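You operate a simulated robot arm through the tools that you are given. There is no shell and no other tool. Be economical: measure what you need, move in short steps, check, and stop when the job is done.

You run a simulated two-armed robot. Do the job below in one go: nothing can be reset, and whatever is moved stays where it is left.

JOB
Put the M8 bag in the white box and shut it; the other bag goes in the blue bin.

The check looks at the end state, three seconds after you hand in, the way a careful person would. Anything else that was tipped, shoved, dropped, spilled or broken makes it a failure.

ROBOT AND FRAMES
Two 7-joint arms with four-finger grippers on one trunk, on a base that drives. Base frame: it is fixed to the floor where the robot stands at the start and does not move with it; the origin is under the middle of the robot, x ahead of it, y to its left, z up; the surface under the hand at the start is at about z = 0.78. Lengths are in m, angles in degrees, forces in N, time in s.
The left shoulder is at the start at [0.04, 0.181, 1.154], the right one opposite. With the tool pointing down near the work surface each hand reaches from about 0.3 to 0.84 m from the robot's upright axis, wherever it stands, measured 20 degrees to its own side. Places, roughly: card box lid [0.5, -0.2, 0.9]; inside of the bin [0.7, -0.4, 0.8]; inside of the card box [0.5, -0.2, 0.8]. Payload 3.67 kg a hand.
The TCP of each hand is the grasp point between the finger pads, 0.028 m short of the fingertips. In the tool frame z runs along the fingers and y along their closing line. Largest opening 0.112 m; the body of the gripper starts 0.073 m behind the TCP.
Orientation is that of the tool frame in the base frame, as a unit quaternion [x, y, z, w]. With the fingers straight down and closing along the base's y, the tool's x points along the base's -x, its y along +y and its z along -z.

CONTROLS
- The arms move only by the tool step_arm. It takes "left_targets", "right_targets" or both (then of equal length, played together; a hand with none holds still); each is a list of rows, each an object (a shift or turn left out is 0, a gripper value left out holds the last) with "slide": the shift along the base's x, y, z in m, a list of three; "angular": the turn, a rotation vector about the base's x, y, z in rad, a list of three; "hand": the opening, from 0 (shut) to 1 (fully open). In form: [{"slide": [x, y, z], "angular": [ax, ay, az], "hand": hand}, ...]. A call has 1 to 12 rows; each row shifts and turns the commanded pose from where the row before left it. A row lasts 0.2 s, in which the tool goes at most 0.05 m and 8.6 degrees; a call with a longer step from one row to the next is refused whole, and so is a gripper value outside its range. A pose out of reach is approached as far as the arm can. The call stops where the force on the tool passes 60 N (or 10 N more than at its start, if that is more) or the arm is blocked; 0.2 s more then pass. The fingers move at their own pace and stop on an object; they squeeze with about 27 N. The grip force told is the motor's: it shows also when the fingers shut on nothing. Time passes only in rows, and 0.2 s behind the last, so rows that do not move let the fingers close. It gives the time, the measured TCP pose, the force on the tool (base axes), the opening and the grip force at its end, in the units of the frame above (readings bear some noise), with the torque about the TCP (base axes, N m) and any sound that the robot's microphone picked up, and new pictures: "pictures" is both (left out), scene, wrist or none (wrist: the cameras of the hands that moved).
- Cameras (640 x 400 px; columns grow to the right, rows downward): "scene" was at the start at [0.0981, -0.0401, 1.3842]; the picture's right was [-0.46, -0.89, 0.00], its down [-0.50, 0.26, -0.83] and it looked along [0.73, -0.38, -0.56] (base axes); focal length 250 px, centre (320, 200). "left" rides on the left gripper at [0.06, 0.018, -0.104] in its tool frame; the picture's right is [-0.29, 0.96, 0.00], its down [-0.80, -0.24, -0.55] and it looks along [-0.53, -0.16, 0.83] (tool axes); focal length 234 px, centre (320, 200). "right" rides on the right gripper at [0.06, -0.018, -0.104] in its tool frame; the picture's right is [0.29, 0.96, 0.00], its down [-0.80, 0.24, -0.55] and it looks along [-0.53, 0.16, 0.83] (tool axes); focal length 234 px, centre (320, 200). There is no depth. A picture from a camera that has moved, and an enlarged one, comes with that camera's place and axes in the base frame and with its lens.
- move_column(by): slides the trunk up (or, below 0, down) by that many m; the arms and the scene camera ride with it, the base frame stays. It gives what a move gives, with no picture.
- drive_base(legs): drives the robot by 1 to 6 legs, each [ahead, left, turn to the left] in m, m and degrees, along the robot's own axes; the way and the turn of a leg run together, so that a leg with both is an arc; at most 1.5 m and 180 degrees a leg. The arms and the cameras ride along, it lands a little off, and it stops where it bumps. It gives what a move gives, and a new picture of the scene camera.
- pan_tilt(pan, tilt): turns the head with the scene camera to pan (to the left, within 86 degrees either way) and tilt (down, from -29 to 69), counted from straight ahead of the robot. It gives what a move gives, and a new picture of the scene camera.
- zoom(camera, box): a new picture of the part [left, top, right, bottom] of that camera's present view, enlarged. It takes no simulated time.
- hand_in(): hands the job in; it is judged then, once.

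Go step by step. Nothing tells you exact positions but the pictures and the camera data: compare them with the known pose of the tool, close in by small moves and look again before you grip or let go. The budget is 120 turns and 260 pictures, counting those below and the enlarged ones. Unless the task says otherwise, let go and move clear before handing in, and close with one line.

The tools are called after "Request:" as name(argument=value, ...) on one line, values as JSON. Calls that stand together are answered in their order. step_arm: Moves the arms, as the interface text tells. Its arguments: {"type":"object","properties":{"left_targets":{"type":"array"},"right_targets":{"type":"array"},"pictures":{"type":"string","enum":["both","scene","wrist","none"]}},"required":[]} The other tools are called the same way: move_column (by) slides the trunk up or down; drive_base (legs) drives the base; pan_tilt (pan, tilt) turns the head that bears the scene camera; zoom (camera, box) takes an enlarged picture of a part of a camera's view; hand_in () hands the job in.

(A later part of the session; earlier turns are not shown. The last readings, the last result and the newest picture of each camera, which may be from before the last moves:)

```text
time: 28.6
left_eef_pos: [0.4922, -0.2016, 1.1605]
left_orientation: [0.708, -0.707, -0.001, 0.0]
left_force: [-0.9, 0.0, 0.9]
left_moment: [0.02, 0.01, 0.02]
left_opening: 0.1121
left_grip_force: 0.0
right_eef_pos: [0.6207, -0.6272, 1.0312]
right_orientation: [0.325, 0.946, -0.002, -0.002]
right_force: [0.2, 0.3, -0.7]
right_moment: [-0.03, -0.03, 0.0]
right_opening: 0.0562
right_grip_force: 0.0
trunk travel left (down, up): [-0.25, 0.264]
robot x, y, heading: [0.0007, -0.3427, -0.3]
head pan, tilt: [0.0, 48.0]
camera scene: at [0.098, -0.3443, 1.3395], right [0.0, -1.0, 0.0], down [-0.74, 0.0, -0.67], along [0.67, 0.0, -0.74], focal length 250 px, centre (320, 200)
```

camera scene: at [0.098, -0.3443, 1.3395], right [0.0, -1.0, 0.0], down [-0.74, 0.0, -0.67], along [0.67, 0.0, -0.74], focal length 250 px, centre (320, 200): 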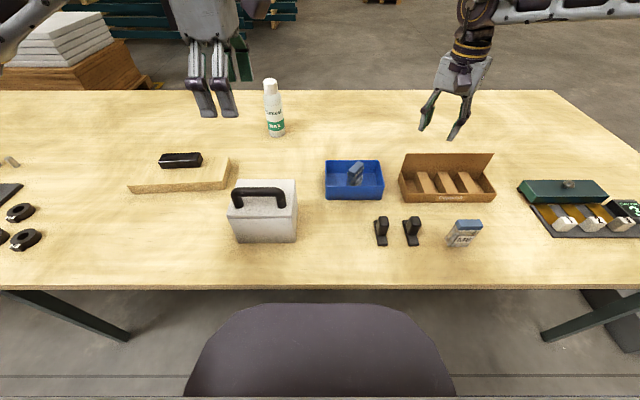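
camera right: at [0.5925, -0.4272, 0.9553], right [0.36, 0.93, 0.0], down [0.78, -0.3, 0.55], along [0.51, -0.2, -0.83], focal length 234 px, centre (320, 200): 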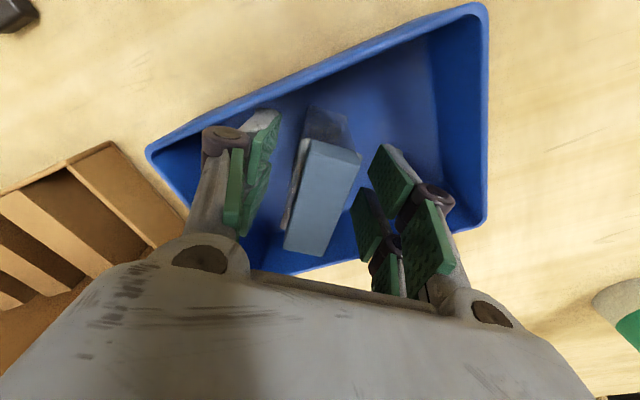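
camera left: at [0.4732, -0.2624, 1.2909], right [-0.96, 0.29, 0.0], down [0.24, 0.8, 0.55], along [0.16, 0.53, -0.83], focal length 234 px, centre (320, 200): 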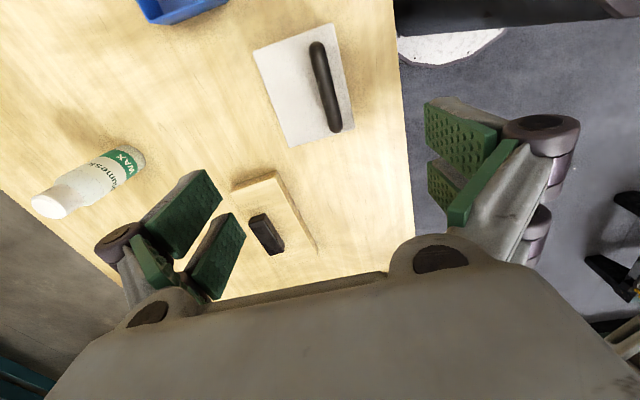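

The white box handle bar is at x ≈ .483, y ≈ −.205, z ≈ .94. Descend the left hand onto it with a check on the way.

Request:
step_arm(left_targets=[{"slide": [-0.004, -0.001, -0.045]}, {"slide": [-0.004, -0.001, -0.045]}, {"slide": [-0.001, -0.001, -0.04]}])

Request:
zoom(camera="left", box=[200, 0, 440, 200])

```text
time: 29.4
left_eef_pos: [0.4829, -0.2056, 1.0302]
left_orientation: [-0.707, 0.708, 0.0, -0.001]
left_force: [0.0, -0.6, -0.7]
left_moment: [-0.04, 0.04, 0.01]
left_opening: 0.1119
left_grip_force: 0.1
right_eef_pos: [0.6215, -0.6276, 1.0303]
right_orientation: [0.324, 0.946, -0.002, -0.001]
right_force: [-0.3, -0.4, -0.1]
right_moment: [0.0, 0.03, -0.03]
right_opening: 0.056
right_grip_force: 0.1
trunk travel left (down, up): [-0.25, 0.264]
robot x, y, heading: [-0.0018, -0.3473, 0.1]
head pan, tilt: [0.0, 48.0]
camera scene: at [0.0987, -0.344, 1.3394], right [0.0, -1.0, 0.0], down [-0.74, 0.0, -0.67], along [0.67, 0.0, -0.74], focal length 250 px, centre (320, 200)
camera left: at [0.4637, -0.2653, 1.1357], right [-0.96, 0.29, 0.0], down [0.24, 0.8, 0.55], along [0.16, 0.53, -0.83], focal length 234 px, centre (320, 200)
```

scene: 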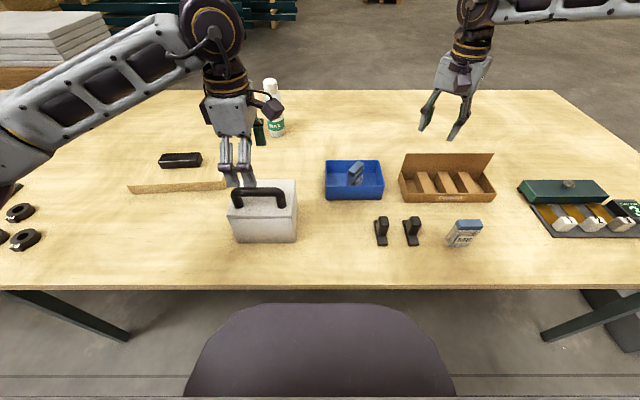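
left: 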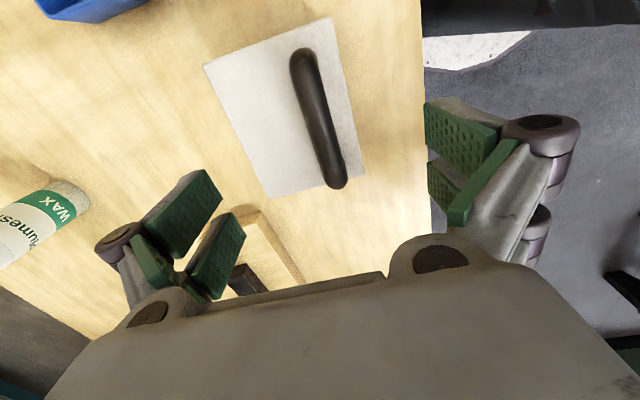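

```text
2.00 times, centred on (320, 100) of left
camera zoom: at [0.4637, -0.2653, 1.1357], right [-0.96, 0.29, 0.0], down [0.24, 0.8, 0.55], along [0.16, 0.53, -0.83], focal length 468 px, centre (320, 400)
```

zoom: 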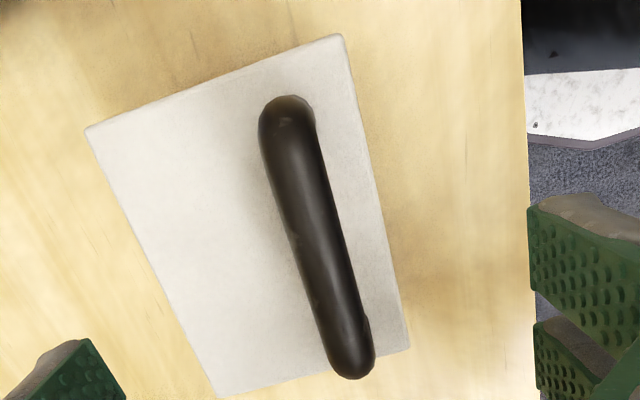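

Aligned with the handle. Go down onto the bar and close.

Request:
step_arm(left_targets=[{"slide": [-0.002, 0, -0.04]}, {"slide": [0, 0, -0.04]}, {"slide": [0, 0, -0.01]}, {"hand": 0}, {"hand": 0}, {"hand": 0}, {"hand": 0}, {"hand": 0}])

Request:
zoom(camera="scene", box=[200, 130, 320, 250])

```text
time: 31.2
left_eef_pos: [0.4798, -0.2051, 0.941]
left_orientation: [0.708, -0.706, 0.0, 0.0]
left_force: [-1.4, -0.4, 1.0]
left_moment: [0.02, 0.05, 0.09]
left_opening: 0.0203
left_grip_force: 45.0
right_eef_pos: [0.6208, -0.6277, 1.0314]
right_orientation: [0.325, 0.946, -0.001, -0.002]
right_force: [-0.2, 0.3, -0.1]
right_moment: [0.01, 0.0, 0.01]
right_opening: 0.0559
right_grip_force: 0.0
trunk travel left (down, up): [-0.25, 0.264]
robot x, y, heading: [0.0012, -0.3445, 0.0]
head pan, tilt: [0.0, 48.0]
camera scene: at [0.0979, -0.3444, 1.3395], right [0.0, -1.0, 0.0], down [-0.74, 0.0, -0.67], along [0.67, 0.0, -0.74], focal length 250 px, centre (320, 200)
camera left: at [0.4615, -0.2648, 1.0459], right [-0.96, 0.29, 0.0], down [0.24, 0.8, 0.55], along [0.16, 0.53, -0.83], focal length 234 px, centre (320, 200)
```

scene: 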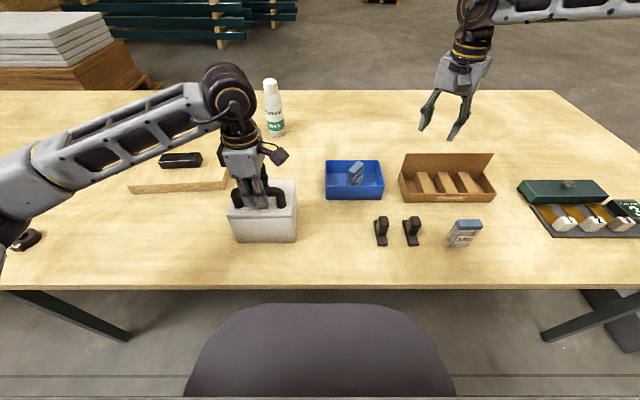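
left: 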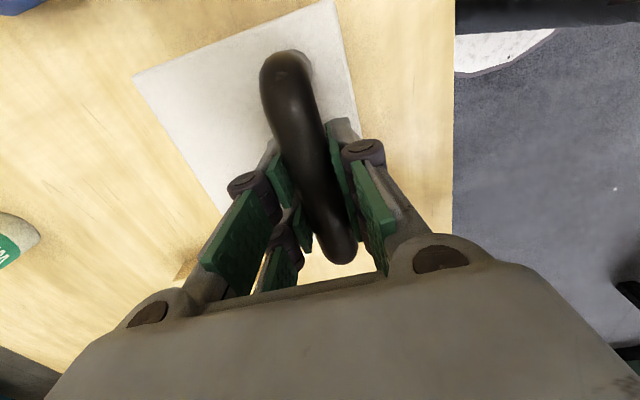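

```text
3.33 times, centred on (260, 190) of scene
camera zoom: at [0.0979, -0.3444, 1.3395], right [0.0, -1.0, 0.0], down [-0.74, 0.0, -0.67], along [0.67, 0.0, -0.74], focal length 832 px, centre (520, 233)
```

zoom: 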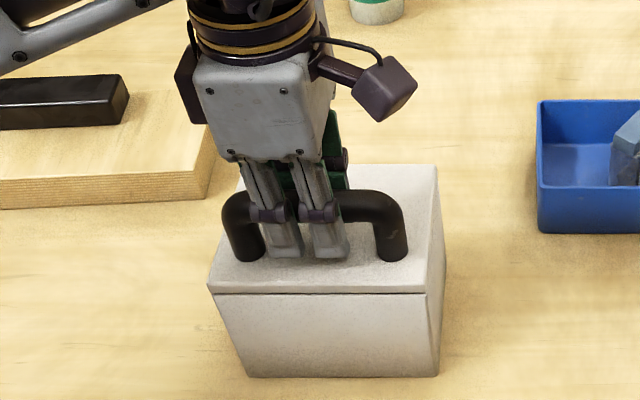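

Handle gripped. A tiny test lift shows whether it's hinged or a lift-off lid.

Request:
step_arm(left_targets=[{"slide": [0, 0, 0.003]}, {"slide": [0, 0, 0.003]}, {"slide": [0, 0, 0.004]}], pictures="none")

Request:
zoom(camera="scene", box=[200, 130, 320, 250])

```text
time: 32.0
left_eef_pos: [0.4845, -0.2056, 0.9489]
left_orientation: [0.708, -0.707, -0.002, 0.001]
left_force: [19.5, -2.6, -18.7]
left_moment: [-0.16, 0.24, -0.23]
left_opening: 0.0203
left_grip_force: 44.7
right_eef_pos: [0.6238, -0.6277, 1.0287]
right_orientation: [0.325, 0.946, -0.002, -0.004]
right_force: [0.1, 0.7, 0.0]
right_moment: [0.02, 0.02, -0.02]
right_opening: 0.056
right_grip_force: 0.2
trunk travel left (down, up): [-0.25, 0.264]
robot x, y, heading: [-0.0007, -0.3454, -0.0]
head pan, tilt: [0.0, 48.0]
```

```text
3.33 times, centred on (260, 190) of scene
camera zoom: at [0.1024, -0.3444, 1.339], right [0.0, -1.0, 0.0], down [-0.75, 0.0, -0.67], along [0.67, 0.0, -0.75], focal length 832 px, centre (520, 233)
```

zoom: 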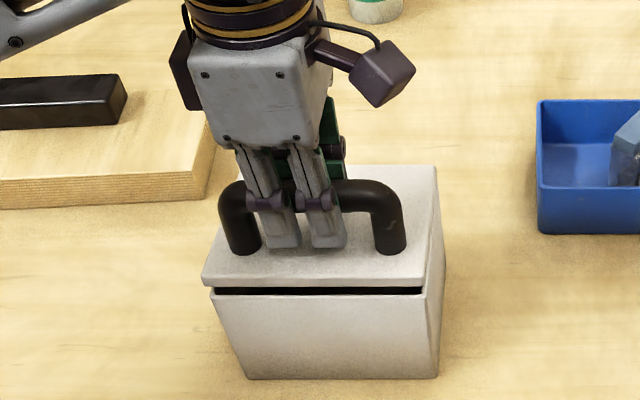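

The lid is hinged along the far edge and it's opening. I'll follow the arc about the hinge (≈ x .571, z .885), tilting the hand along with it in small rows.

Request:
step_arm(left_targets=[{"slide": [0.006, 0, 0.005], "angular": [0, 0.1, 0]}, {"slide": [0.0065, 0, 0.0055], "angular": [0, 0.08, 0]}, {"slide": [0.0055, 0, 0.0048], "angular": [0, 0.07, 0]}, {"slide": [0.0056, 0, 0.0048], "angular": [0, 0.07, 0]}, {"slide": [0.0061, 0, 0.004], "angular": [0, 0.07, 0]}, {"slide": [0.0062, 0, 0.0039], "angular": [0, 0.07, 0]}])

```text
time: 33.4
left_eef_pos: [0.5154, -0.2058, 0.9797]
left_orientation: [-0.688, 0.689, 0.162, -0.161]
left_force: [-2.9, 2.9, 0.8]
left_moment: [-0.12, 0.17, 0.05]
left_opening: 0.0202
left_grip_force: 45.0
right_eef_pos: [0.6208, -0.629, 1.0309]
right_orientation: [0.325, 0.946, -0.001, -0.002]
right_force: [0.2, 0.8, -0.1]
right_moment: [-0.01, -0.03, -0.04]
right_opening: 0.0559
right_grip_force: 0.2
trunk travel left (down, up): [-0.25, 0.264]
robot x, y, heading: [0.0005, -0.3444, 0.0]
head pan, tilt: [0.0, 48.0]
camera scene: at [0.0976, -0.3443, 1.3395], right [0.0, -1.0, 0.0], down [-0.74, 0.0, -0.67], along [0.67, 0.0, -0.74], focal length 250 px, centre (320, 200)
camera left: at [0.5453, -0.2648, 1.0816], right [-0.86, 0.29, 0.43], down [0.46, 0.8, 0.39], along [-0.23, 0.53, -0.82], focal length 234 px, centre (320, 200)
```

scene: 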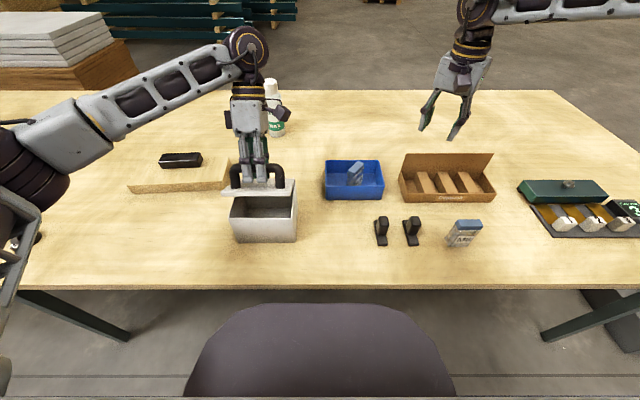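
left: 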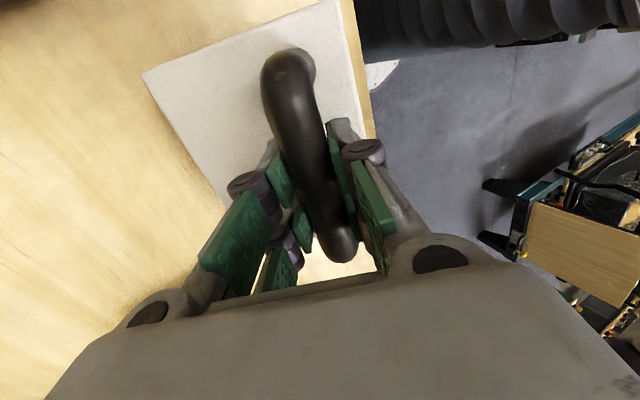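

Low forces, the lid follows well (~28°). Continue along the arc.

Request:
step_arm(left_targets=[{"slide": [0.0065, 0, 0.0032], "angular": [0, 0.07, 0]}, {"slide": [0.0067, 0, 0.003], "angular": [0, 0.07, 0]}, {"slide": [0.0069, 0, 0.0024], "angular": [0, 0.07, 0]}, {"slide": [0.007, 0, 0.0018], "angular": [0, 0.07, 0]}, {"slide": [0.0072, 0, 0.0014], "angular": [0, 0.07, 0]}, {"slide": [0.0073, 0, 0.0008], "angular": [0, 0.07, 0]}])

```text
time: 34.8
left_eef_pos: [0.5461, -0.2058, 0.9924]
left_orientation: [-0.639, 0.644, 0.299, -0.295]
left_force: [-11.0, 17.4, 43.1]
left_moment: [0.6, 0.01, 0.58]
left_opening: 0.0203
left_grip_force: 45.3
left hand out of reach, approached as far as the arm can: row 6
right_eef_pos: [0.6164, -0.6258, 1.034]
right_orientation: [0.324, 0.946, -0.001, 0.001]
right_force: [-0.4, 0.4, -0.5]
right_moment: [0.01, 0.01, 0.0]
right_opening: 0.0559
right_grip_force: 0.1
trunk travel left (down, up): [-0.25, 0.264]
robot x, y, heading: [0.0011, -0.3459, -0.2]
head pan, tilt: [0.0, 48.0]
camera scene: at [0.0927, -0.3429, 1.3401], right [0.0, -1.0, 0.0], down [-0.74, 0.0, -0.67], along [0.67, 0.0, -0.74], focal length 250 px, centre (320, 200)
camera left: at [0.6136, -0.2656, 1.0738], right [-0.62, 0.29, 0.73], down [0.59, 0.79, 0.18], along [-0.53, 0.54, -0.66], focal length 234 px, centre (320, 200)
```

scene: 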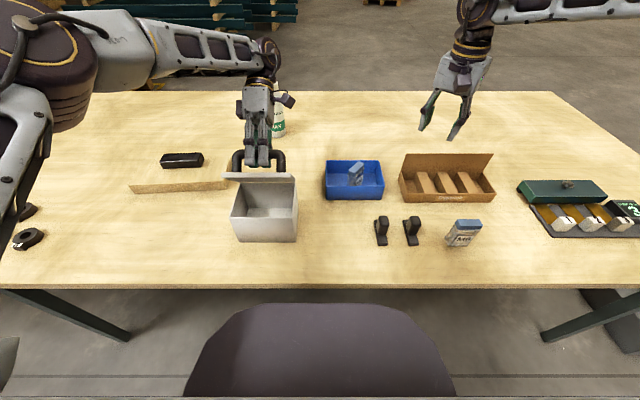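
left: 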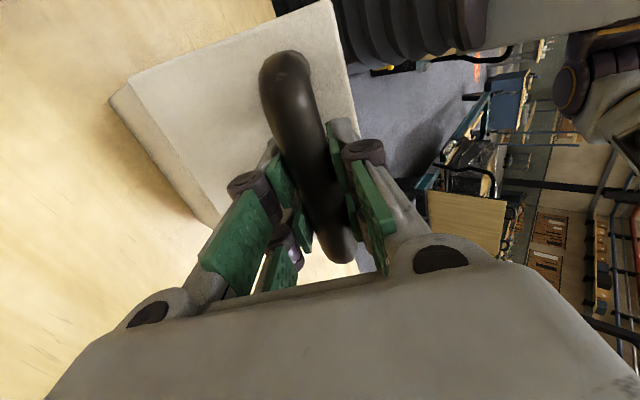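

At ~50° the left arm reaches its limit and presses down (43 N). I'll unwind the tilt of the hand around the round bar, with slight upward relief.

Request:
step_arm(left_targets=[{"slide": [0.0, 0, 0.001], "angular": [0, -0.07, 0]}, {"slide": [0.001, 0, 0.001], "angular": [0, -0.07, 0]}, {"slide": [0.002, 0, 0.001], "angular": [0, -0.07, 0]}])

```text
time: 35.6
left_eef_pos: [0.5513, -0.2066, 0.991]
left_orientation: [-0.666, 0.67, 0.233, -0.231]
left_force: [-7.1, 11.4, 29.2]
left_moment: [0.09, 0.13, -0.25]
left_opening: 0.02
left_grip_force: 44.8
right_eef_pos: [0.6168, -0.6273, 1.0333]
right_orientation: [0.325, 0.946, -0.001, 0.0]
right_force: [0.4, 0.6, 0.6]
right_moment: [-0.01, 0.0, 0.02]
right_opening: 0.0559
right_grip_force: 0.0
trunk travel left (down, up): [-0.25, 0.264]
robot x, y, heading: [0.0013, -0.3468, -0.1]
head pan, tilt: [0.0, 48.0]
camera scene: at [0.0945, -0.3435, 1.3397], right [0.0, -1.0, 0.0], down [-0.74, 0.0, -0.67], along [0.67, 0.0, -0.74], focal length 250 px, centre (320, 200)
camera left: at [0.6006, -0.2665, 1.0845], right [-0.75, 0.29, 0.59], down [0.53, 0.8, 0.29], along [-0.39, 0.53, -0.75], focal length 234 px, centre (320, 200)
```

scene: 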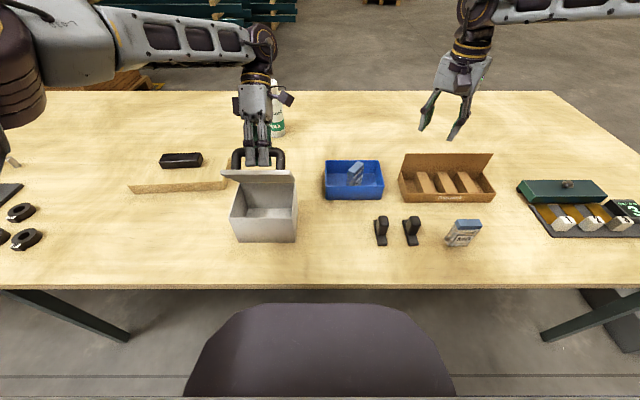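
left: 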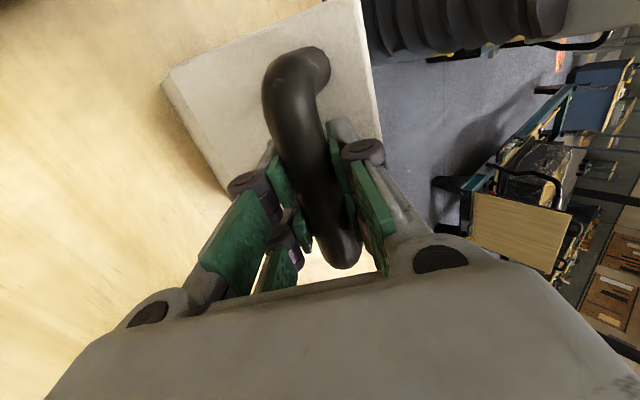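

It slides around the bar nicely. Continue pushing the lid over with the hand less tilted, and a bit more height.

Request:
step_arm(left_targets=[{"slide": [0.003, 0, 0.003], "angular": [0, -0.07, 0]}, {"slide": [0.006, 0, 0.002], "angular": [0, -0.05, 0]}, {"slide": [0.007, 0, 0.001], "angular": [0, -0.05, 0]}, {"slide": [0.007, 0, 0.0], "angular": [0, -0.03, 0]}])

```text
time: 36.6
left_eef_pos: [0.5777, -0.2066, 0.9924]
left_orientation: [-0.687, 0.688, 0.166, -0.165]
left_force: [-4.0, 0.4, -21.3]
left_moment: [-0.61, 0.18, -0.79]
left_opening: 0.0203
left_grip_force: 45.0
right_eef_pos: [0.6217, -0.6269, 1.0302]
right_orientation: [0.325, 0.946, -0.002, -0.002]
right_force: [0.1, -0.4, -0.2]
right_moment: [-0.01, -0.01, 0.0]
right_opening: 0.0555
right_grip_force: 0.0
trunk travel left (down, up): [-0.25, 0.264]
robot x, y, heading: [-0.0025, -0.3451, -0.3]
head pan, tilt: [0.0, 48.0]
camera scene: at [0.0998, -0.3439, 1.3391], right [0.0, -1.0, 0.0], down [-0.74, 0.0, -0.67], along [0.67, 0.0, -0.74], focal length 250 px, centre (320, 200)
camera left: at [0.6085, -0.2666, 1.094], right [-0.85, 0.29, 0.44], down [0.47, 0.8, 0.38], along [-0.24, 0.53, -0.81], focal length 234 px, centre (320, 200)
```

scene: 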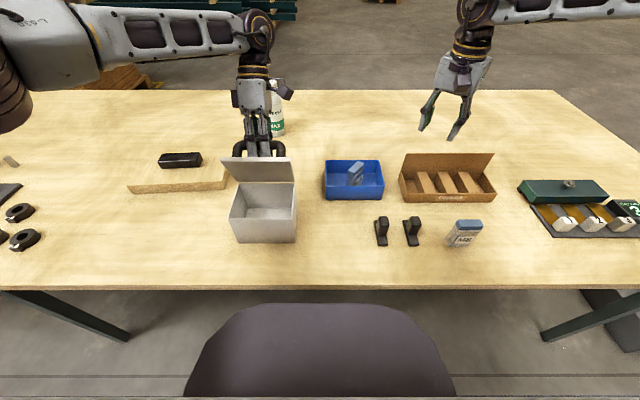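
left: 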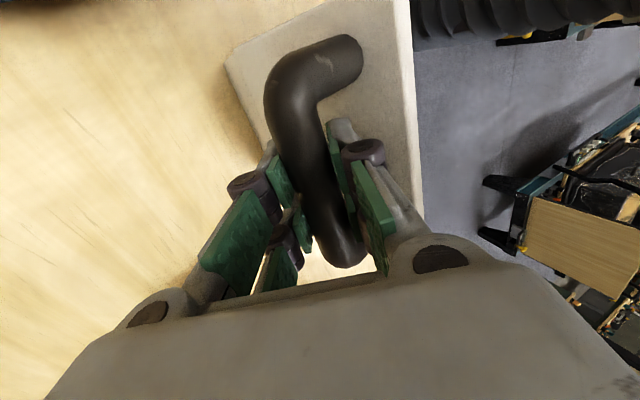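

Lid ~60°. Continue over the top, following the arc downward.

Request:
step_arm(left_targets=[{"slide": [0.0068, 0, -0.002]}, {"slide": [0.007, 0, -0.0015], "angular": [0, -0.03, 0]}, {"slide": [0.007, 0, -0.002], "angular": [0, -0.03, 0]}, {"slide": [0.007, 0, -0.0022], "angular": [0, -0.03, 0]}, {"slide": [0.0068, 0, -0.0026], "angular": [0, -0.03, 0]}])

```text
time: 37.8
left_eef_pos: [0.6119, -0.2072, 0.9861]
left_orientation: [0.697, -0.696, -0.122, 0.123]
left_force: [-1.6, 1.9, 2.3]
left_moment: [-1.32, 0.31, -1.02]
left_opening: 0.0203
left_grip_force: 44.8
right_eef_pos: [0.6205, -0.627, 1.0313]
right_orientation: [0.324, 0.946, -0.001, -0.001]
right_force: [0.0, -0.1, 0.0]
right_moment: [0.01, 0.02, -0.01]
right_opening: 0.0556
right_grip_force: 0.0
trunk travel left (down, up): [-0.25, 0.264]
robot x, y, heading: [-0.0, -0.3441, 0.2]
head pan, tilt: [0.0, 48.0]
camera scene: at [0.0978, -0.3438, 1.3396], right [0.0, -1.0, 0.0], down [-0.74, 0.0, -0.67], along [0.67, 0.0, -0.74], focal length 250 px, centre (320, 200)
camera left: at [0.6298, -0.2664, 1.0912], right [-0.9, 0.29, 0.33], down [0.41, 0.8, 0.44], along [-0.13, 0.53, -0.84], focal length 234 px, centre (320, 200)
```

scene: 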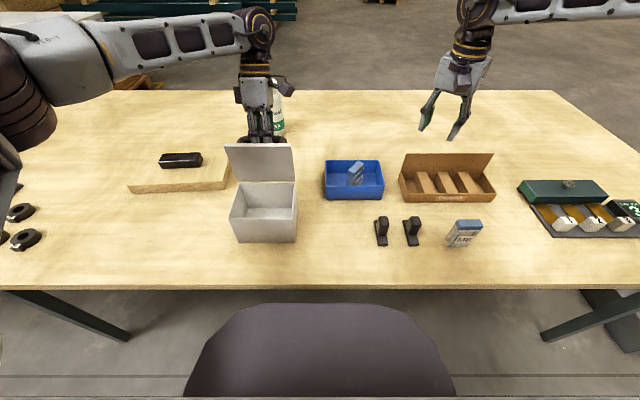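
left: 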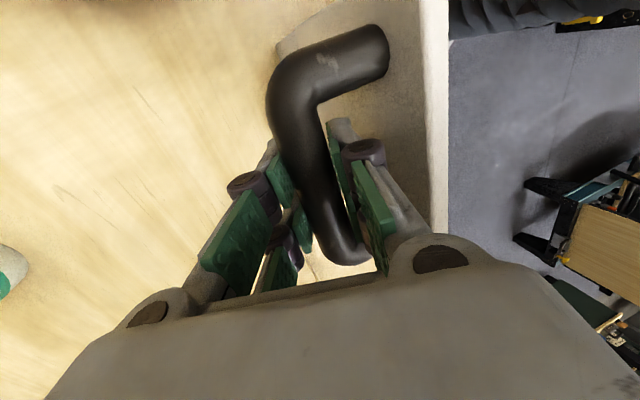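

Lid ~80°. Continue past vertical, watching forces.

Request:
step_arm(left_targets=[{"slide": [0.0068, 0, -0.0029], "angular": [0, -0.02, 0]}, {"slide": [0.0066, 0, -0.0032], "angular": [0, -0.02, 0]}, {"slide": [0.0063, 0, -0.0037], "angular": [0, -0.02, 0]}, {"slide": [0.006, 0, -0.004], "angular": [0, -0.02, 0]}])

Request:
zoom(camera="scene", box=[200, 80, 340, 250])

```text
time: 38.8
left_eef_pos: [0.6356, -0.207, 0.9709]
left_orientation: [-0.7, 0.701, 0.095, -0.095]
left_force: [-4.3, 3.3, -1.7]
left_moment: [-0.86, 0.3, -1.29]
left_opening: 0.0207
left_grip_force: 44.8
right_eef_pos: [0.6196, -0.6265, 1.0317]
right_orientation: [0.325, 0.946, -0.001, -0.001]
right_force: [0.5, -0.1, -1.0]
right_moment: [0.04, -0.02, -0.03]
right_opening: 0.0559
right_grip_force: 0.0
trunk travel left (down, up): [-0.25, 0.264]
robot x, y, heading: [0.0044, -0.3436, 0.1]
head pan, tilt: [0.0, 48.0]
camera scene: at [0.0979, -0.3437, 1.3395], right [0.0, -1.0, 0.0], down [-0.74, 0.0, -0.67], along [0.67, 0.0, -0.74], focal length 250 px, centre (320, 200)
camera left: at [0.6467, -0.2666, 1.0768], right [-0.92, 0.29, 0.25], down [0.38, 0.8, 0.47], along [-0.07, 0.53, -0.85], focal length 234 px, centre (320, 200)
```

scene: 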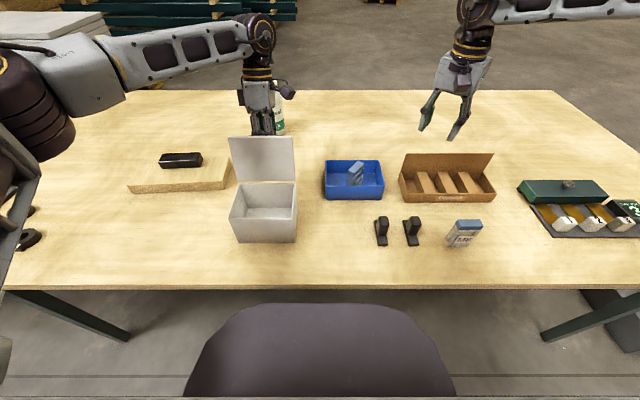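
left: 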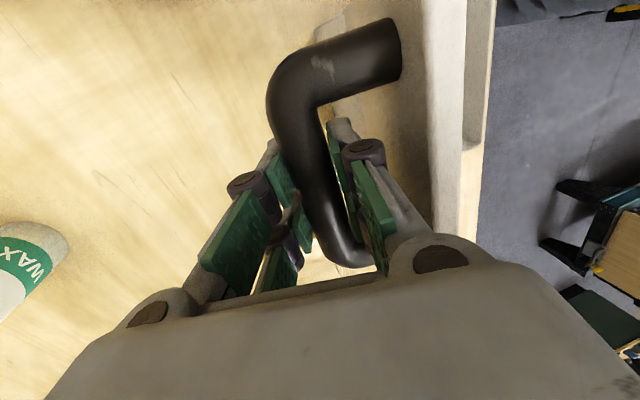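

```text
2.35 times, centred on (270, 165) of scene
camera zoom: at [0.0979, -0.3437, 1.3395], right [0.0, -1.0, 0.0], down [-0.74, 0.0, -0.67], along [0.67, 0.0, -0.74], focal length 588 px, centre (438, 282)
```

zoom: 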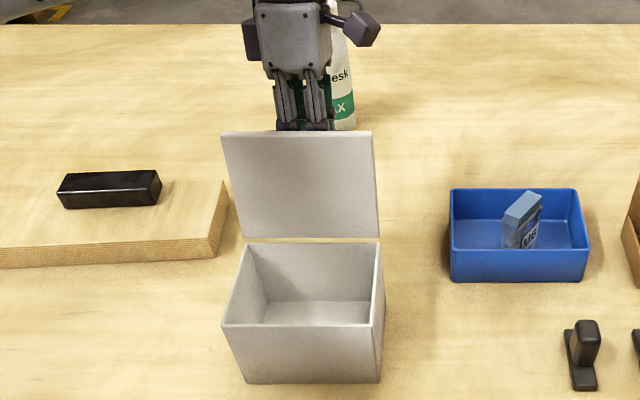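

About 96° now, interior visible. A bit further until it rests stably.

Request:
step_arm(left_targets=[{"slide": [0.0058, 0, -0.0045], "angular": [0, -0.02, 0]}, {"slide": [0.0055, 0, -0.0048], "angular": [0, -0.02, 0]}, {"slide": [0.005, 0, -0.005], "angular": [0, -0.02, 0]}], pictures="wrist")

Request:
zoom(camera="scene", box=[200, 80, 340, 250])

```text
time: 39.6
left_eef_pos: [0.6438, -0.2084, 0.9655]
left_orientation: [-0.703, 0.704, 0.074, -0.072]
left_force: [-48.1, 8.2, 35.8]
left_moment: [-0.8, 0.34, -1.15]
left_opening: 0.0205
left_grip_force: 44.9
right_eef_pos: [0.6115, -0.6278, 1.036]
right_orientation: [0.324, 0.946, -0.001, 0.003]
right_force: [-0.7, 0.2, 0.9]
right_moment: [-0.02, -0.02, -0.04]
right_opening: 0.0561
right_grip_force: 0.1
trunk travel left (down, up): [-0.25, 0.264]
robot x, y, heading: [0.001, -0.3447, 0.2]
head pan, tilt: [0.0, 48.0]
camera left: at [0.6464, -0.2668, 1.0718], right [-0.94, 0.29, 0.2], down [0.35, 0.8, 0.49], along [-0.01, 0.53, -0.85], focal length 234 px, centre (320, 200)
```

left: 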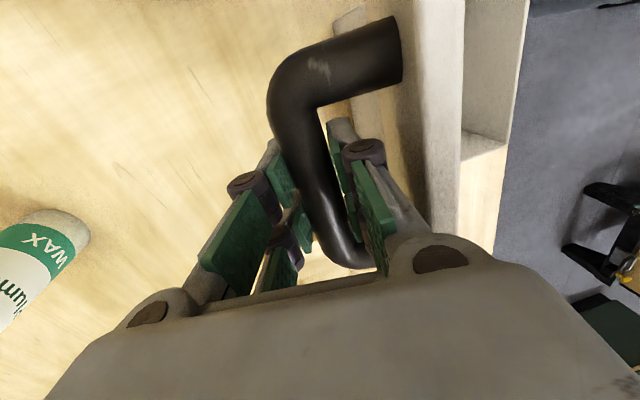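

```text
2.35 times, centred on (270, 165) of scene
camera zoom: at [0.0868, -0.3439, 1.3406], right [0.0, -1.0, 0.0], down [-0.74, 0.0, -0.68], along [0.68, 0.0, -0.74], focal length 588 px, centre (438, 282)
```

zoom: 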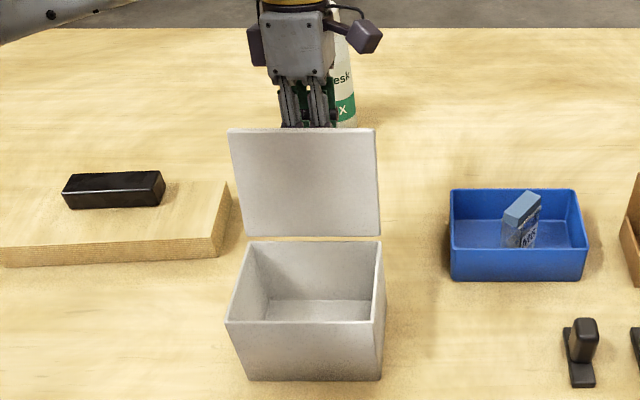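

The lid hit its stop (~102°), past vertical, so it should rest there. Relieve the pressure, loosen slightly, and check.

Request:
step_arm(left_targets=[{"slide": [-0.005, 0, 0.004]}, {"slide": [-0.003, 0, 0.003]}, {}, {"hand": 0.25}, {"hand": 0.3}, {}], pictures="wrist")

Request:
zoom(camera="scene", box=[200, 80, 340, 250])

```text
time: 41.0
left_eef_pos: [0.6461, -0.2081, 0.9639]
left_orientation: [0.703, -0.703, -0.074, 0.073]
left_force: [-0.4, -0.2, 0.0]
left_moment: [0.0, 0.02, -0.02]
left_opening: 0.0336
left_grip_force: 0.0
right_eef_pos: [0.621, -0.6276, 1.0302]
right_orientation: [0.324, 0.946, -0.001, -0.001]
right_force: [-0.1, 0.1, 0.3]
right_moment: [0.03, 0.01, -0.02]
right_opening: 0.0559
right_grip_force: 0.0
trunk travel left (down, up): [-0.25, 0.264]
robot x, y, heading: [0.0008, -0.3453, -0.1]
head pan, tilt: [0.0, 48.0]
camera left: at [0.6494, -0.2667, 1.0695], right [-0.94, 0.29, 0.2], down [0.35, 0.8, 0.49], along [-0.02, 0.53, -0.85], focal length 234 px, centre (320, 200)
```

left: 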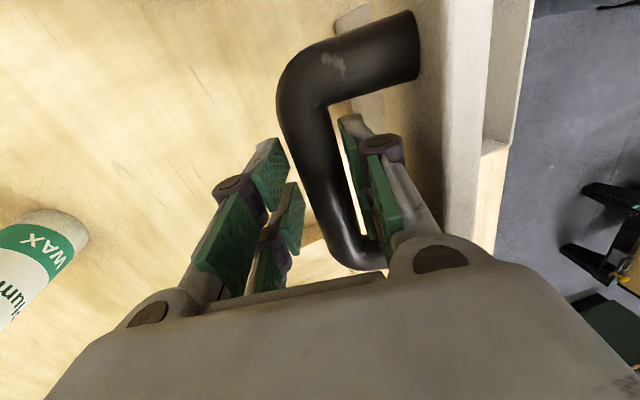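

```text
2.35 times, centred on (270, 165) of scene
camera zoom: at [0.0986, -0.3444, 1.3394], right [0.0, -1.0, 0.0], down [-0.74, 0.0, -0.67], along [0.67, 0.0, -0.74], focal length 588 px, centre (438, 282)
```

zoom: 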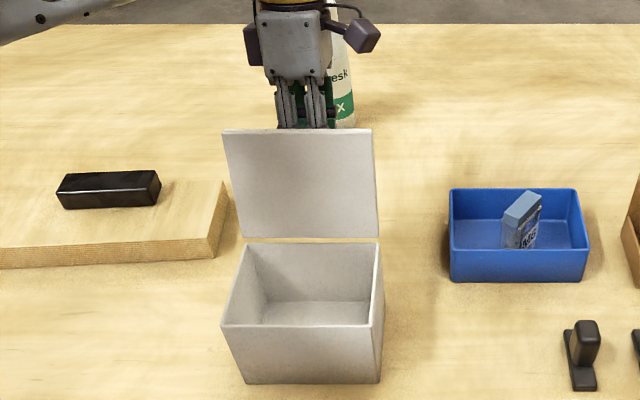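

Lid rests open on its stop. Withdraw the left hand upward along its axis and then off to the left.

Request:
step_arm(left_targets=[{"slide": [0.003, 0, 0.015]}, {"slide": [0.005, 0, 0.025]}, {"slide": [0.007, 0, 0.035]}, {"slide": [0.007, 0, 0.035]}, {"slide": [0.0, 0.02, 0.03]}, {"slide": [-0.02, 0.04, 0.01], "angular": [0, -0.1, 0]}, {"slide": [-0.02, 0.04, 0.0], "angular": [0, -0.1, 0]}, {"slide": [-0.03, 0.035, 0.0]}], pictures="scene")

```text
time: 42.8
left_eef_pos: [0.5975, -0.0725, 1.1143]
left_orientation: [-0.707, 0.708, 0.003, -0.003]
left_force: [-0.2, 0.1, 0.4]
left_moment: [-0.06, 0.01, 0.0]
left_opening: 0.0339
left_grip_force: 0.1
right_eef_pos: [0.6196, -0.6266, 1.0314]
right_orientation: [0.325, 0.946, -0.003, 0.0]
right_force: [-0.1, 0.6, 0.7]
right_moment: [-0.02, -0.04, -0.01]
right_opening: 0.056
right_grip_force: 0.0
trunk travel left (down, up): [-0.25, 0.264]
robot x, y, heading: [-0.0022, -0.3459, -0.2]
head pan, tilt: [0.0, 48.0]
camera scene: at [0.0973, -0.343, 1.3395], right [0.0, -1.0, 0.0], down [-0.74, 0.0, -0.67], along [0.67, 0.0, -0.74], focal length 250 px, centre (320, 200)
```

scene: 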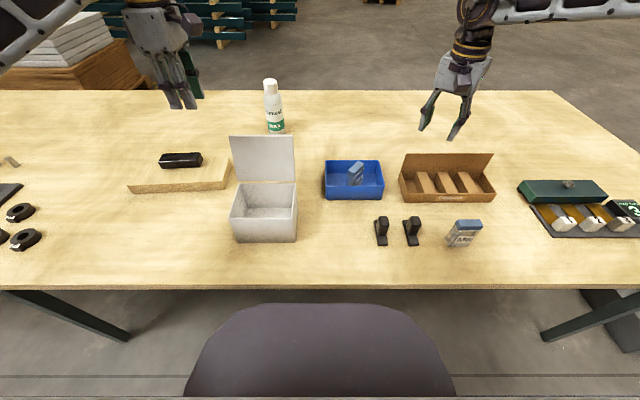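

Lid stays open. Now the right hand goes above M8 (.456, −.702), turning back to close along x and opening fully.

Request:
step_arm(right_targets=[{"slide": [-0.0273, -0.0126, 0], "angular": [0, 0, -0.1455], "hand": 1}, {"slide": [-0.0273, -0.0126, 0], "angular": [0, 0, -0.1455]}, {"slide": [-0.0273, -0.0126, 0], "angular": [0, 0, -0.1455]}, {"slide": [-0.0273, -0.0126, 0], "angular": [0, 0, -0.1455]}, {"slide": [-0.0273, -0.0126, 0], "angular": [0, 0, -0.1455]}, {"slide": [-0.0273, -0.0126, 0], "angular": [0, 0, -0.1455]}, {"slide": [0, 0, -0.04]}, {"slide": [0, 0, -0.04]}])

```text
time: 44.6
left_eef_pos: [0.5993, -0.0734, 1.1143]
left_orientation: [-0.707, 0.707, 0.003, -0.003]
left_force: [0.5, -0.1, -0.2]
left_moment: [-0.01, 0.02, -0.02]
left_opening: 0.0337
left_grip_force: 0.2
right_eef_pos: [0.4564, -0.7035, 0.951]
right_orientation: [0.694, 0.72, -0.001, -0.001]
right_force: [0.0, 0.3, 0.2]
right_moment: [0.02, 0.0, 0.02]
right_opening: 0.1122
right_grip_force: 0.1
trunk travel left (down, up): [-0.25, 0.264]
robot x, y, heading: [-0.0037, -0.3495, -0.2]
head pan, tilt: [0.0, 48.0]
camera scene: at [0.0983, -0.345, 1.3394], right [0.0, -1.0, 0.0], down [-0.74, 0.0, -0.67], along [0.67, 0.0, -0.74], focal length 250 px, centre (320, 200)
camera right: at [0.4365, -0.6454, 1.0557], right [0.95, 0.32, 0.0], down [0.27, -0.79, 0.55], along [0.18, -0.52, -0.83], focal length 234 px, centre (320, 200)
```

scene: 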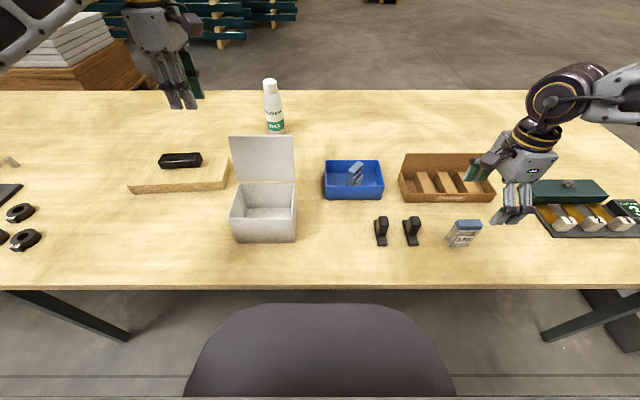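
right: 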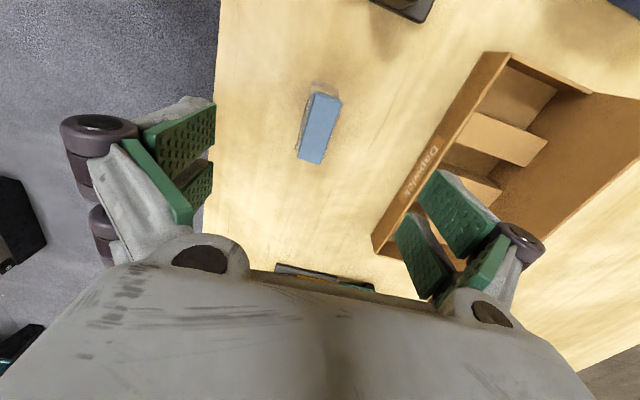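

M8 is centred under the hand. Descend and grip.

Request:
step_arm(right_targets=[{"slide": [-0.001, 0.002, -0.037]}, {"slide": [0, 0.001, -0.037]}, {"slide": [0, 0, -0.035]}, {"hand": 0}, {"hand": 0}, {"hand": 0}, {"hand": 0}])

```text
time: 46.2
left_eef_pos: [0.5996, -0.0738, 1.114]
left_orientation: [0.707, -0.707, -0.003, 0.003]
left_force: [0.2, -0.6, 0.0]
left_moment: [0.04, 0.03, 0.01]
left_opening: 0.0336
left_grip_force: 0.0
right_eef_pos: [0.4573, -0.7006, 0.8431]
right_orientation: [0.694, 0.72, -0.001, -0.002]
right_force: [0.1, 0.1, 0.1]
right_moment: [0.01, -0.01, -0.02]
right_opening: 0.0295
right_grip_force: 26.7
trunk travel left (down, up): [-0.25, 0.264]
robot x, y, heading: [0.0011, -0.3441, -0.3]
head pan, tilt: [0.0, 48.0]
camera scene: at [0.0981, -0.3445, 1.3395], right [0.0, -1.0, 0.0], down [-0.74, 0.0, -0.67], along [0.67, 0.0, -0.74], focal length 250 px, centre (320, 200)
camera right: at [0.4365, -0.6416, 0.9471], right [0.95, 0.32, 0.0], down [0.27, -0.79, 0.55], along [0.18, -0.52, -0.83], focal length 234 px, centre (320, 200)
```

scene: 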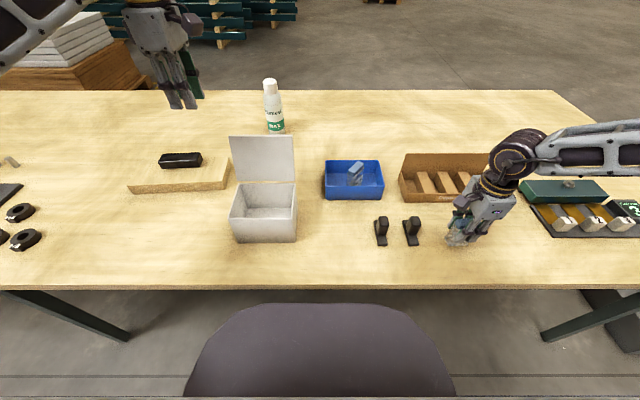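
right: 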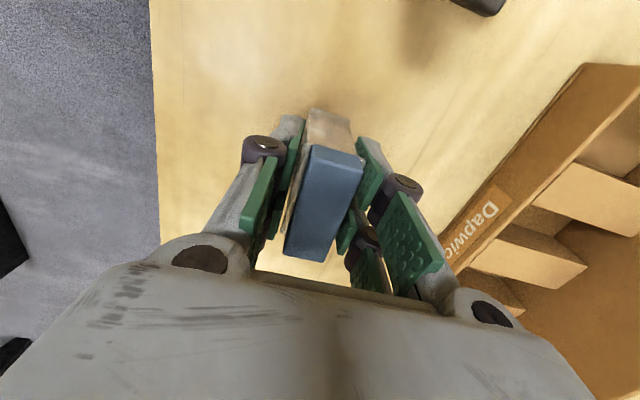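

M8 gripped. Lift to z ≈ 1.04 and then drive left 0.33 m, placing the right hand near the box in a comfortable posture.

Request:
step_arm(right_targets=[{"slide": [0, 0, 0.02]}, {"slide": [0, 0, 0.035]}, {"slide": [0, 0, 0.035]}, {"slide": [0, 0, 0.035]}, {"slide": [0, 0, 0.035]}, {"slide": [0, 0, 0.035]}], left_targets=[{"slide": [-0.02, 0, 0.01]}, {"slide": [-0.02, 0, 0.02]}, {"slide": [-0.02, 0, 0.02]}, {"slide": [-0.02, 0, 0.02]}, {"slide": [-0.02, 0, 0.0]}, {"slide": [-0.02, 0, 0.0]}], pictures="scene")

Request:
drive_base(legs=[[0, 0.33, 0]])

```text
time: 47.6
left_eef_pos: [0.476, -0.0717, 1.1851]
left_orientation: [-0.707, 0.708, 0.003, -0.003]
left_force: [0.6, -0.4, 0.2]
left_moment: [-0.02, -0.04, 0.0]
left_opening: 0.0336
left_grip_force: 0.0
right_eef_pos: [0.453, -0.6994, 1.0374]
right_orientation: [0.694, 0.72, 0.0, -0.001]
right_force: [-0.7, 0.1, -1.4]
right_moment: [-0.01, -0.07, -0.01]
right_opening: 0.0297
right_grip_force: 26.8
trunk travel left (down, up): [-0.25, 0.264]
robot x, y, heading: [0.0008, -0.3437, -0.1]
head pan, tilt: [0.0, 48.0]
camera scene: at [0.0966, -0.3439, 1.3396], right [0.0, -1.0, 0.0], down [-0.74, 0.0, -0.67], along [0.67, 0.0, -0.74], focal length 250 px, centre (320, 200)
```

scene: 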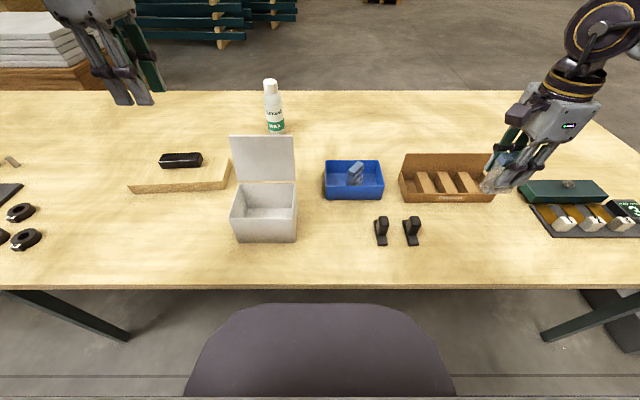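

```text
time: 49.9
left_eef_pos: [0.4781, 0.2569, 1.1837]
left_orientation: [-0.707, 0.707, 0.003, -0.003]
left_force: [-0.2, 0.0, 0.8]
left_moment: [-0.01, -0.01, 0.01]
left_opening: 0.0339
left_grip_force: 0.0
right_eef_pos: [0.4575, -0.3697, 1.0368]
right_orientation: [0.694, 0.72, -0.001, -0.002]
right_force: [-1.1, -0.3, -1.1]
right_moment: [0.02, -0.02, -0.01]
right_opening: 0.0296
right_grip_force: 27.2
trunk travel left (down, up): [-0.25, 0.264]
robot x, y, heading: [0.0004, -0.014, 0.0]
head pan, tilt: [0.0, 48.0]
camera scene: at [0.0985, -0.0145, 1.3395], right [0.0, -1.0, 0.0], down [-0.74, 0.0, -0.67], along [0.67, 0.0, -0.74], focal length 250 px, centre (320, 200)
```

scene: 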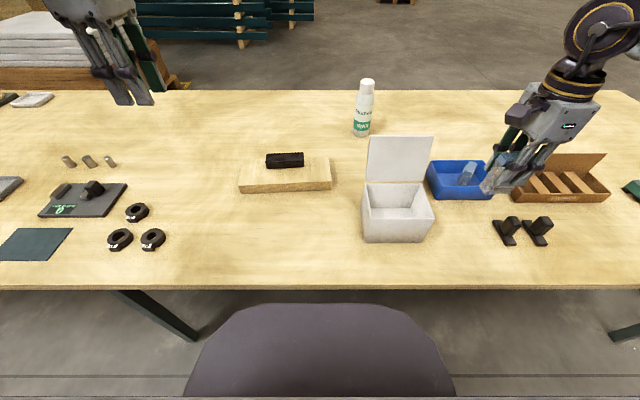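

Move the bag over the open box, to (.503, −.205).

Request:
step_arm(right_targets=[{"slide": [0.0091, 0.033, 0]}, {"slide": [0.0091, 0.033, 0]}, {"slide": [0.0091, 0.033, 0]}, {"slide": [0.0091, 0.033, 0]}, {"slide": [0.0091, 0.033, 0]}])

Request:
zoom(camera="scene", box=[340, 110, 460, 250])

```text
time: 51.1
left_eef_pos: [0.4769, 0.2596, 1.184]
left_orientation: [0.708, -0.706, -0.004, 0.004]
left_force: [-0.2, 0.2, 0.0]
left_moment: [0.0, 0.0, -0.01]
left_opening: 0.0336
left_grip_force: 0.3
right_eef_pos: [0.5024, -0.2035, 1.0377]
right_orientation: [0.694, 0.72, -0.001, -0.002]
right_force: [0.6, 0.4, -2.5]
right_moment: [-0.02, 0.02, 0.0]
right_opening: 0.0296
right_grip_force: 27.0
trunk travel left (down, up): [-0.25, 0.264]
robot x, y, heading: [-0.0005, -0.0143, 0.0]
head pan, tilt: [0.0, 48.0]
camera scene: at [0.0991, -0.0131, 1.3394], right [0.0, -1.0, 0.0], down [-0.74, 0.0, -0.67], along [0.67, 0.0, -0.74], focal length 250 px, centre (320, 200)
camera right: at [0.4822, -0.1446, 1.1415], right [0.95, 0.32, 0.0], down [0.27, -0.79, 0.55], along [0.17, -0.52, -0.83], focal length 234 px, centre (320, 200)
```

scene: 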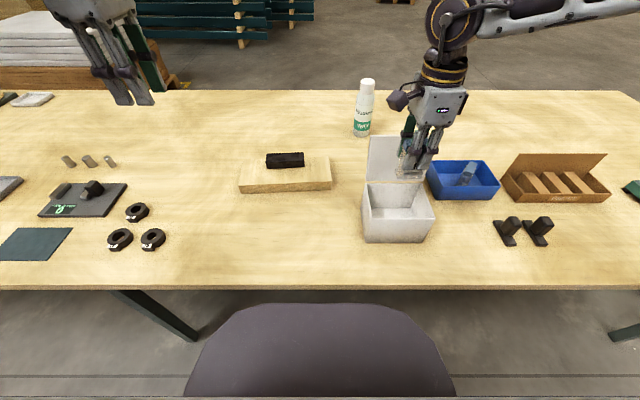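
right: 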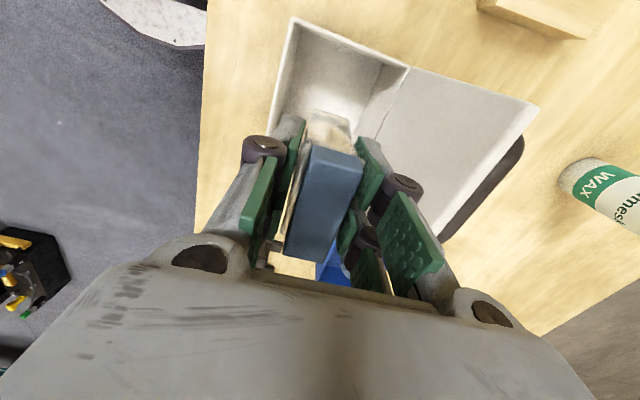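

```text
2.86 times, centred on (400, 180) of scene
camera zoom: at [0.0991, -0.0131, 1.3394], right [0.0, -1.0, 0.0], down [-0.74, 0.0, -0.67], along [0.67, 0.0, -0.74], focal length 713 px, centre (91, 257)
```

zoom: 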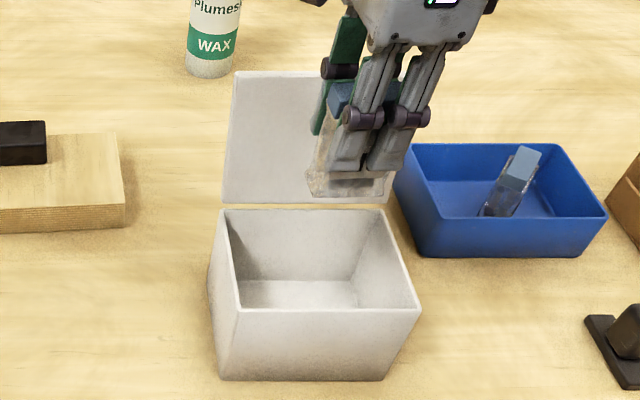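

Box hasn't moved and the bag is centred. Descend in steps.

Request:
step_arm(right_targets=[{"slide": [0, 0, -0.03]}, {"slide": [0, 0, -0.03]}, {"slide": [0, 0, -0.03]}])

Request:
zoom(camera="scene", box=[340, 110, 460, 250])

```text
time: 51.9
left_eef_pos: [0.4778, 0.257, 1.1839]
left_orientation: [-0.707, 0.708, 0.003, -0.004]
left_force: [0.9, -0.3, 0.2]
left_moment: [0.01, -0.01, 0.02]
left_opening: 0.0336
left_grip_force: 0.1
right_eef_pos: [0.5026, -0.2053, 0.945]
right_orientation: [0.694, 0.72, 0.0, -0.002]
right_force: [0.1, -0.5, -1.6]
right_moment: [0.0, 0.02, -0.02]
right_opening: 0.0299
right_grip_force: 26.8
trunk travel left (down, up): [-0.25, 0.264]
robot x, y, heading: [-0.002, -0.0197, -0.2]
head pan, tilt: [0.0, 48.0]
camera scene: at [0.0992, -0.0152, 1.3394], right [0.0, -1.0, 0.0], down [-0.74, 0.0, -0.67], along [0.67, 0.0, -0.74], focal length 250 px, centre (320, 200)
camera right: at [0.4827, -0.1469, 1.0506], right [0.95, 0.32, 0.0], down [0.27, -0.79, 0.55], along [0.18, -0.52, -0.83], focal length 234 px, centre (320, 200)
```

scene: 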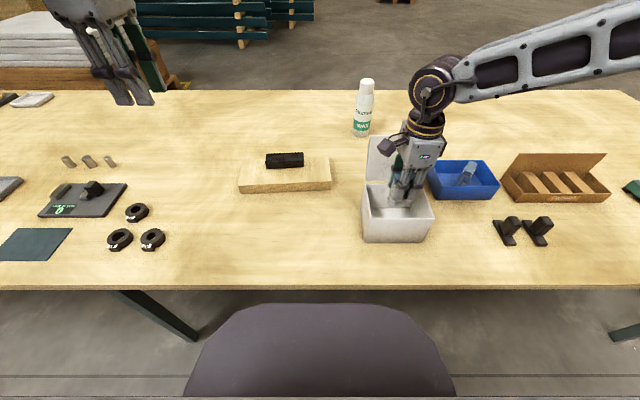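
right: 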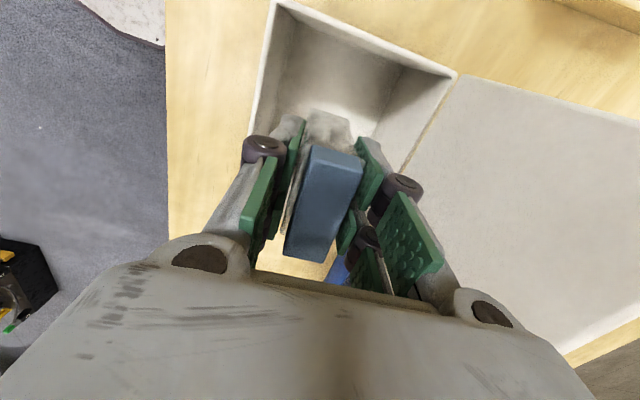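

```text
2.86 times, centred on (400, 180) of scene
camera zoom: at [0.0992, -0.0152, 1.3394], right [0.0, -1.0, 0.0], down [-0.74, 0.0, -0.67], along [0.67, 0.0, -0.74], focal length 713 px, centre (91, 257)
```

zoom: 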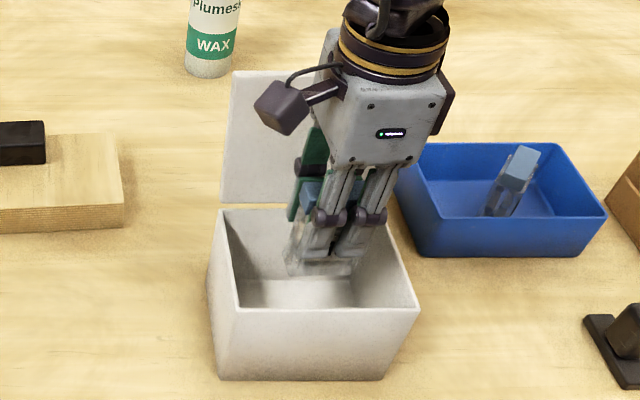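

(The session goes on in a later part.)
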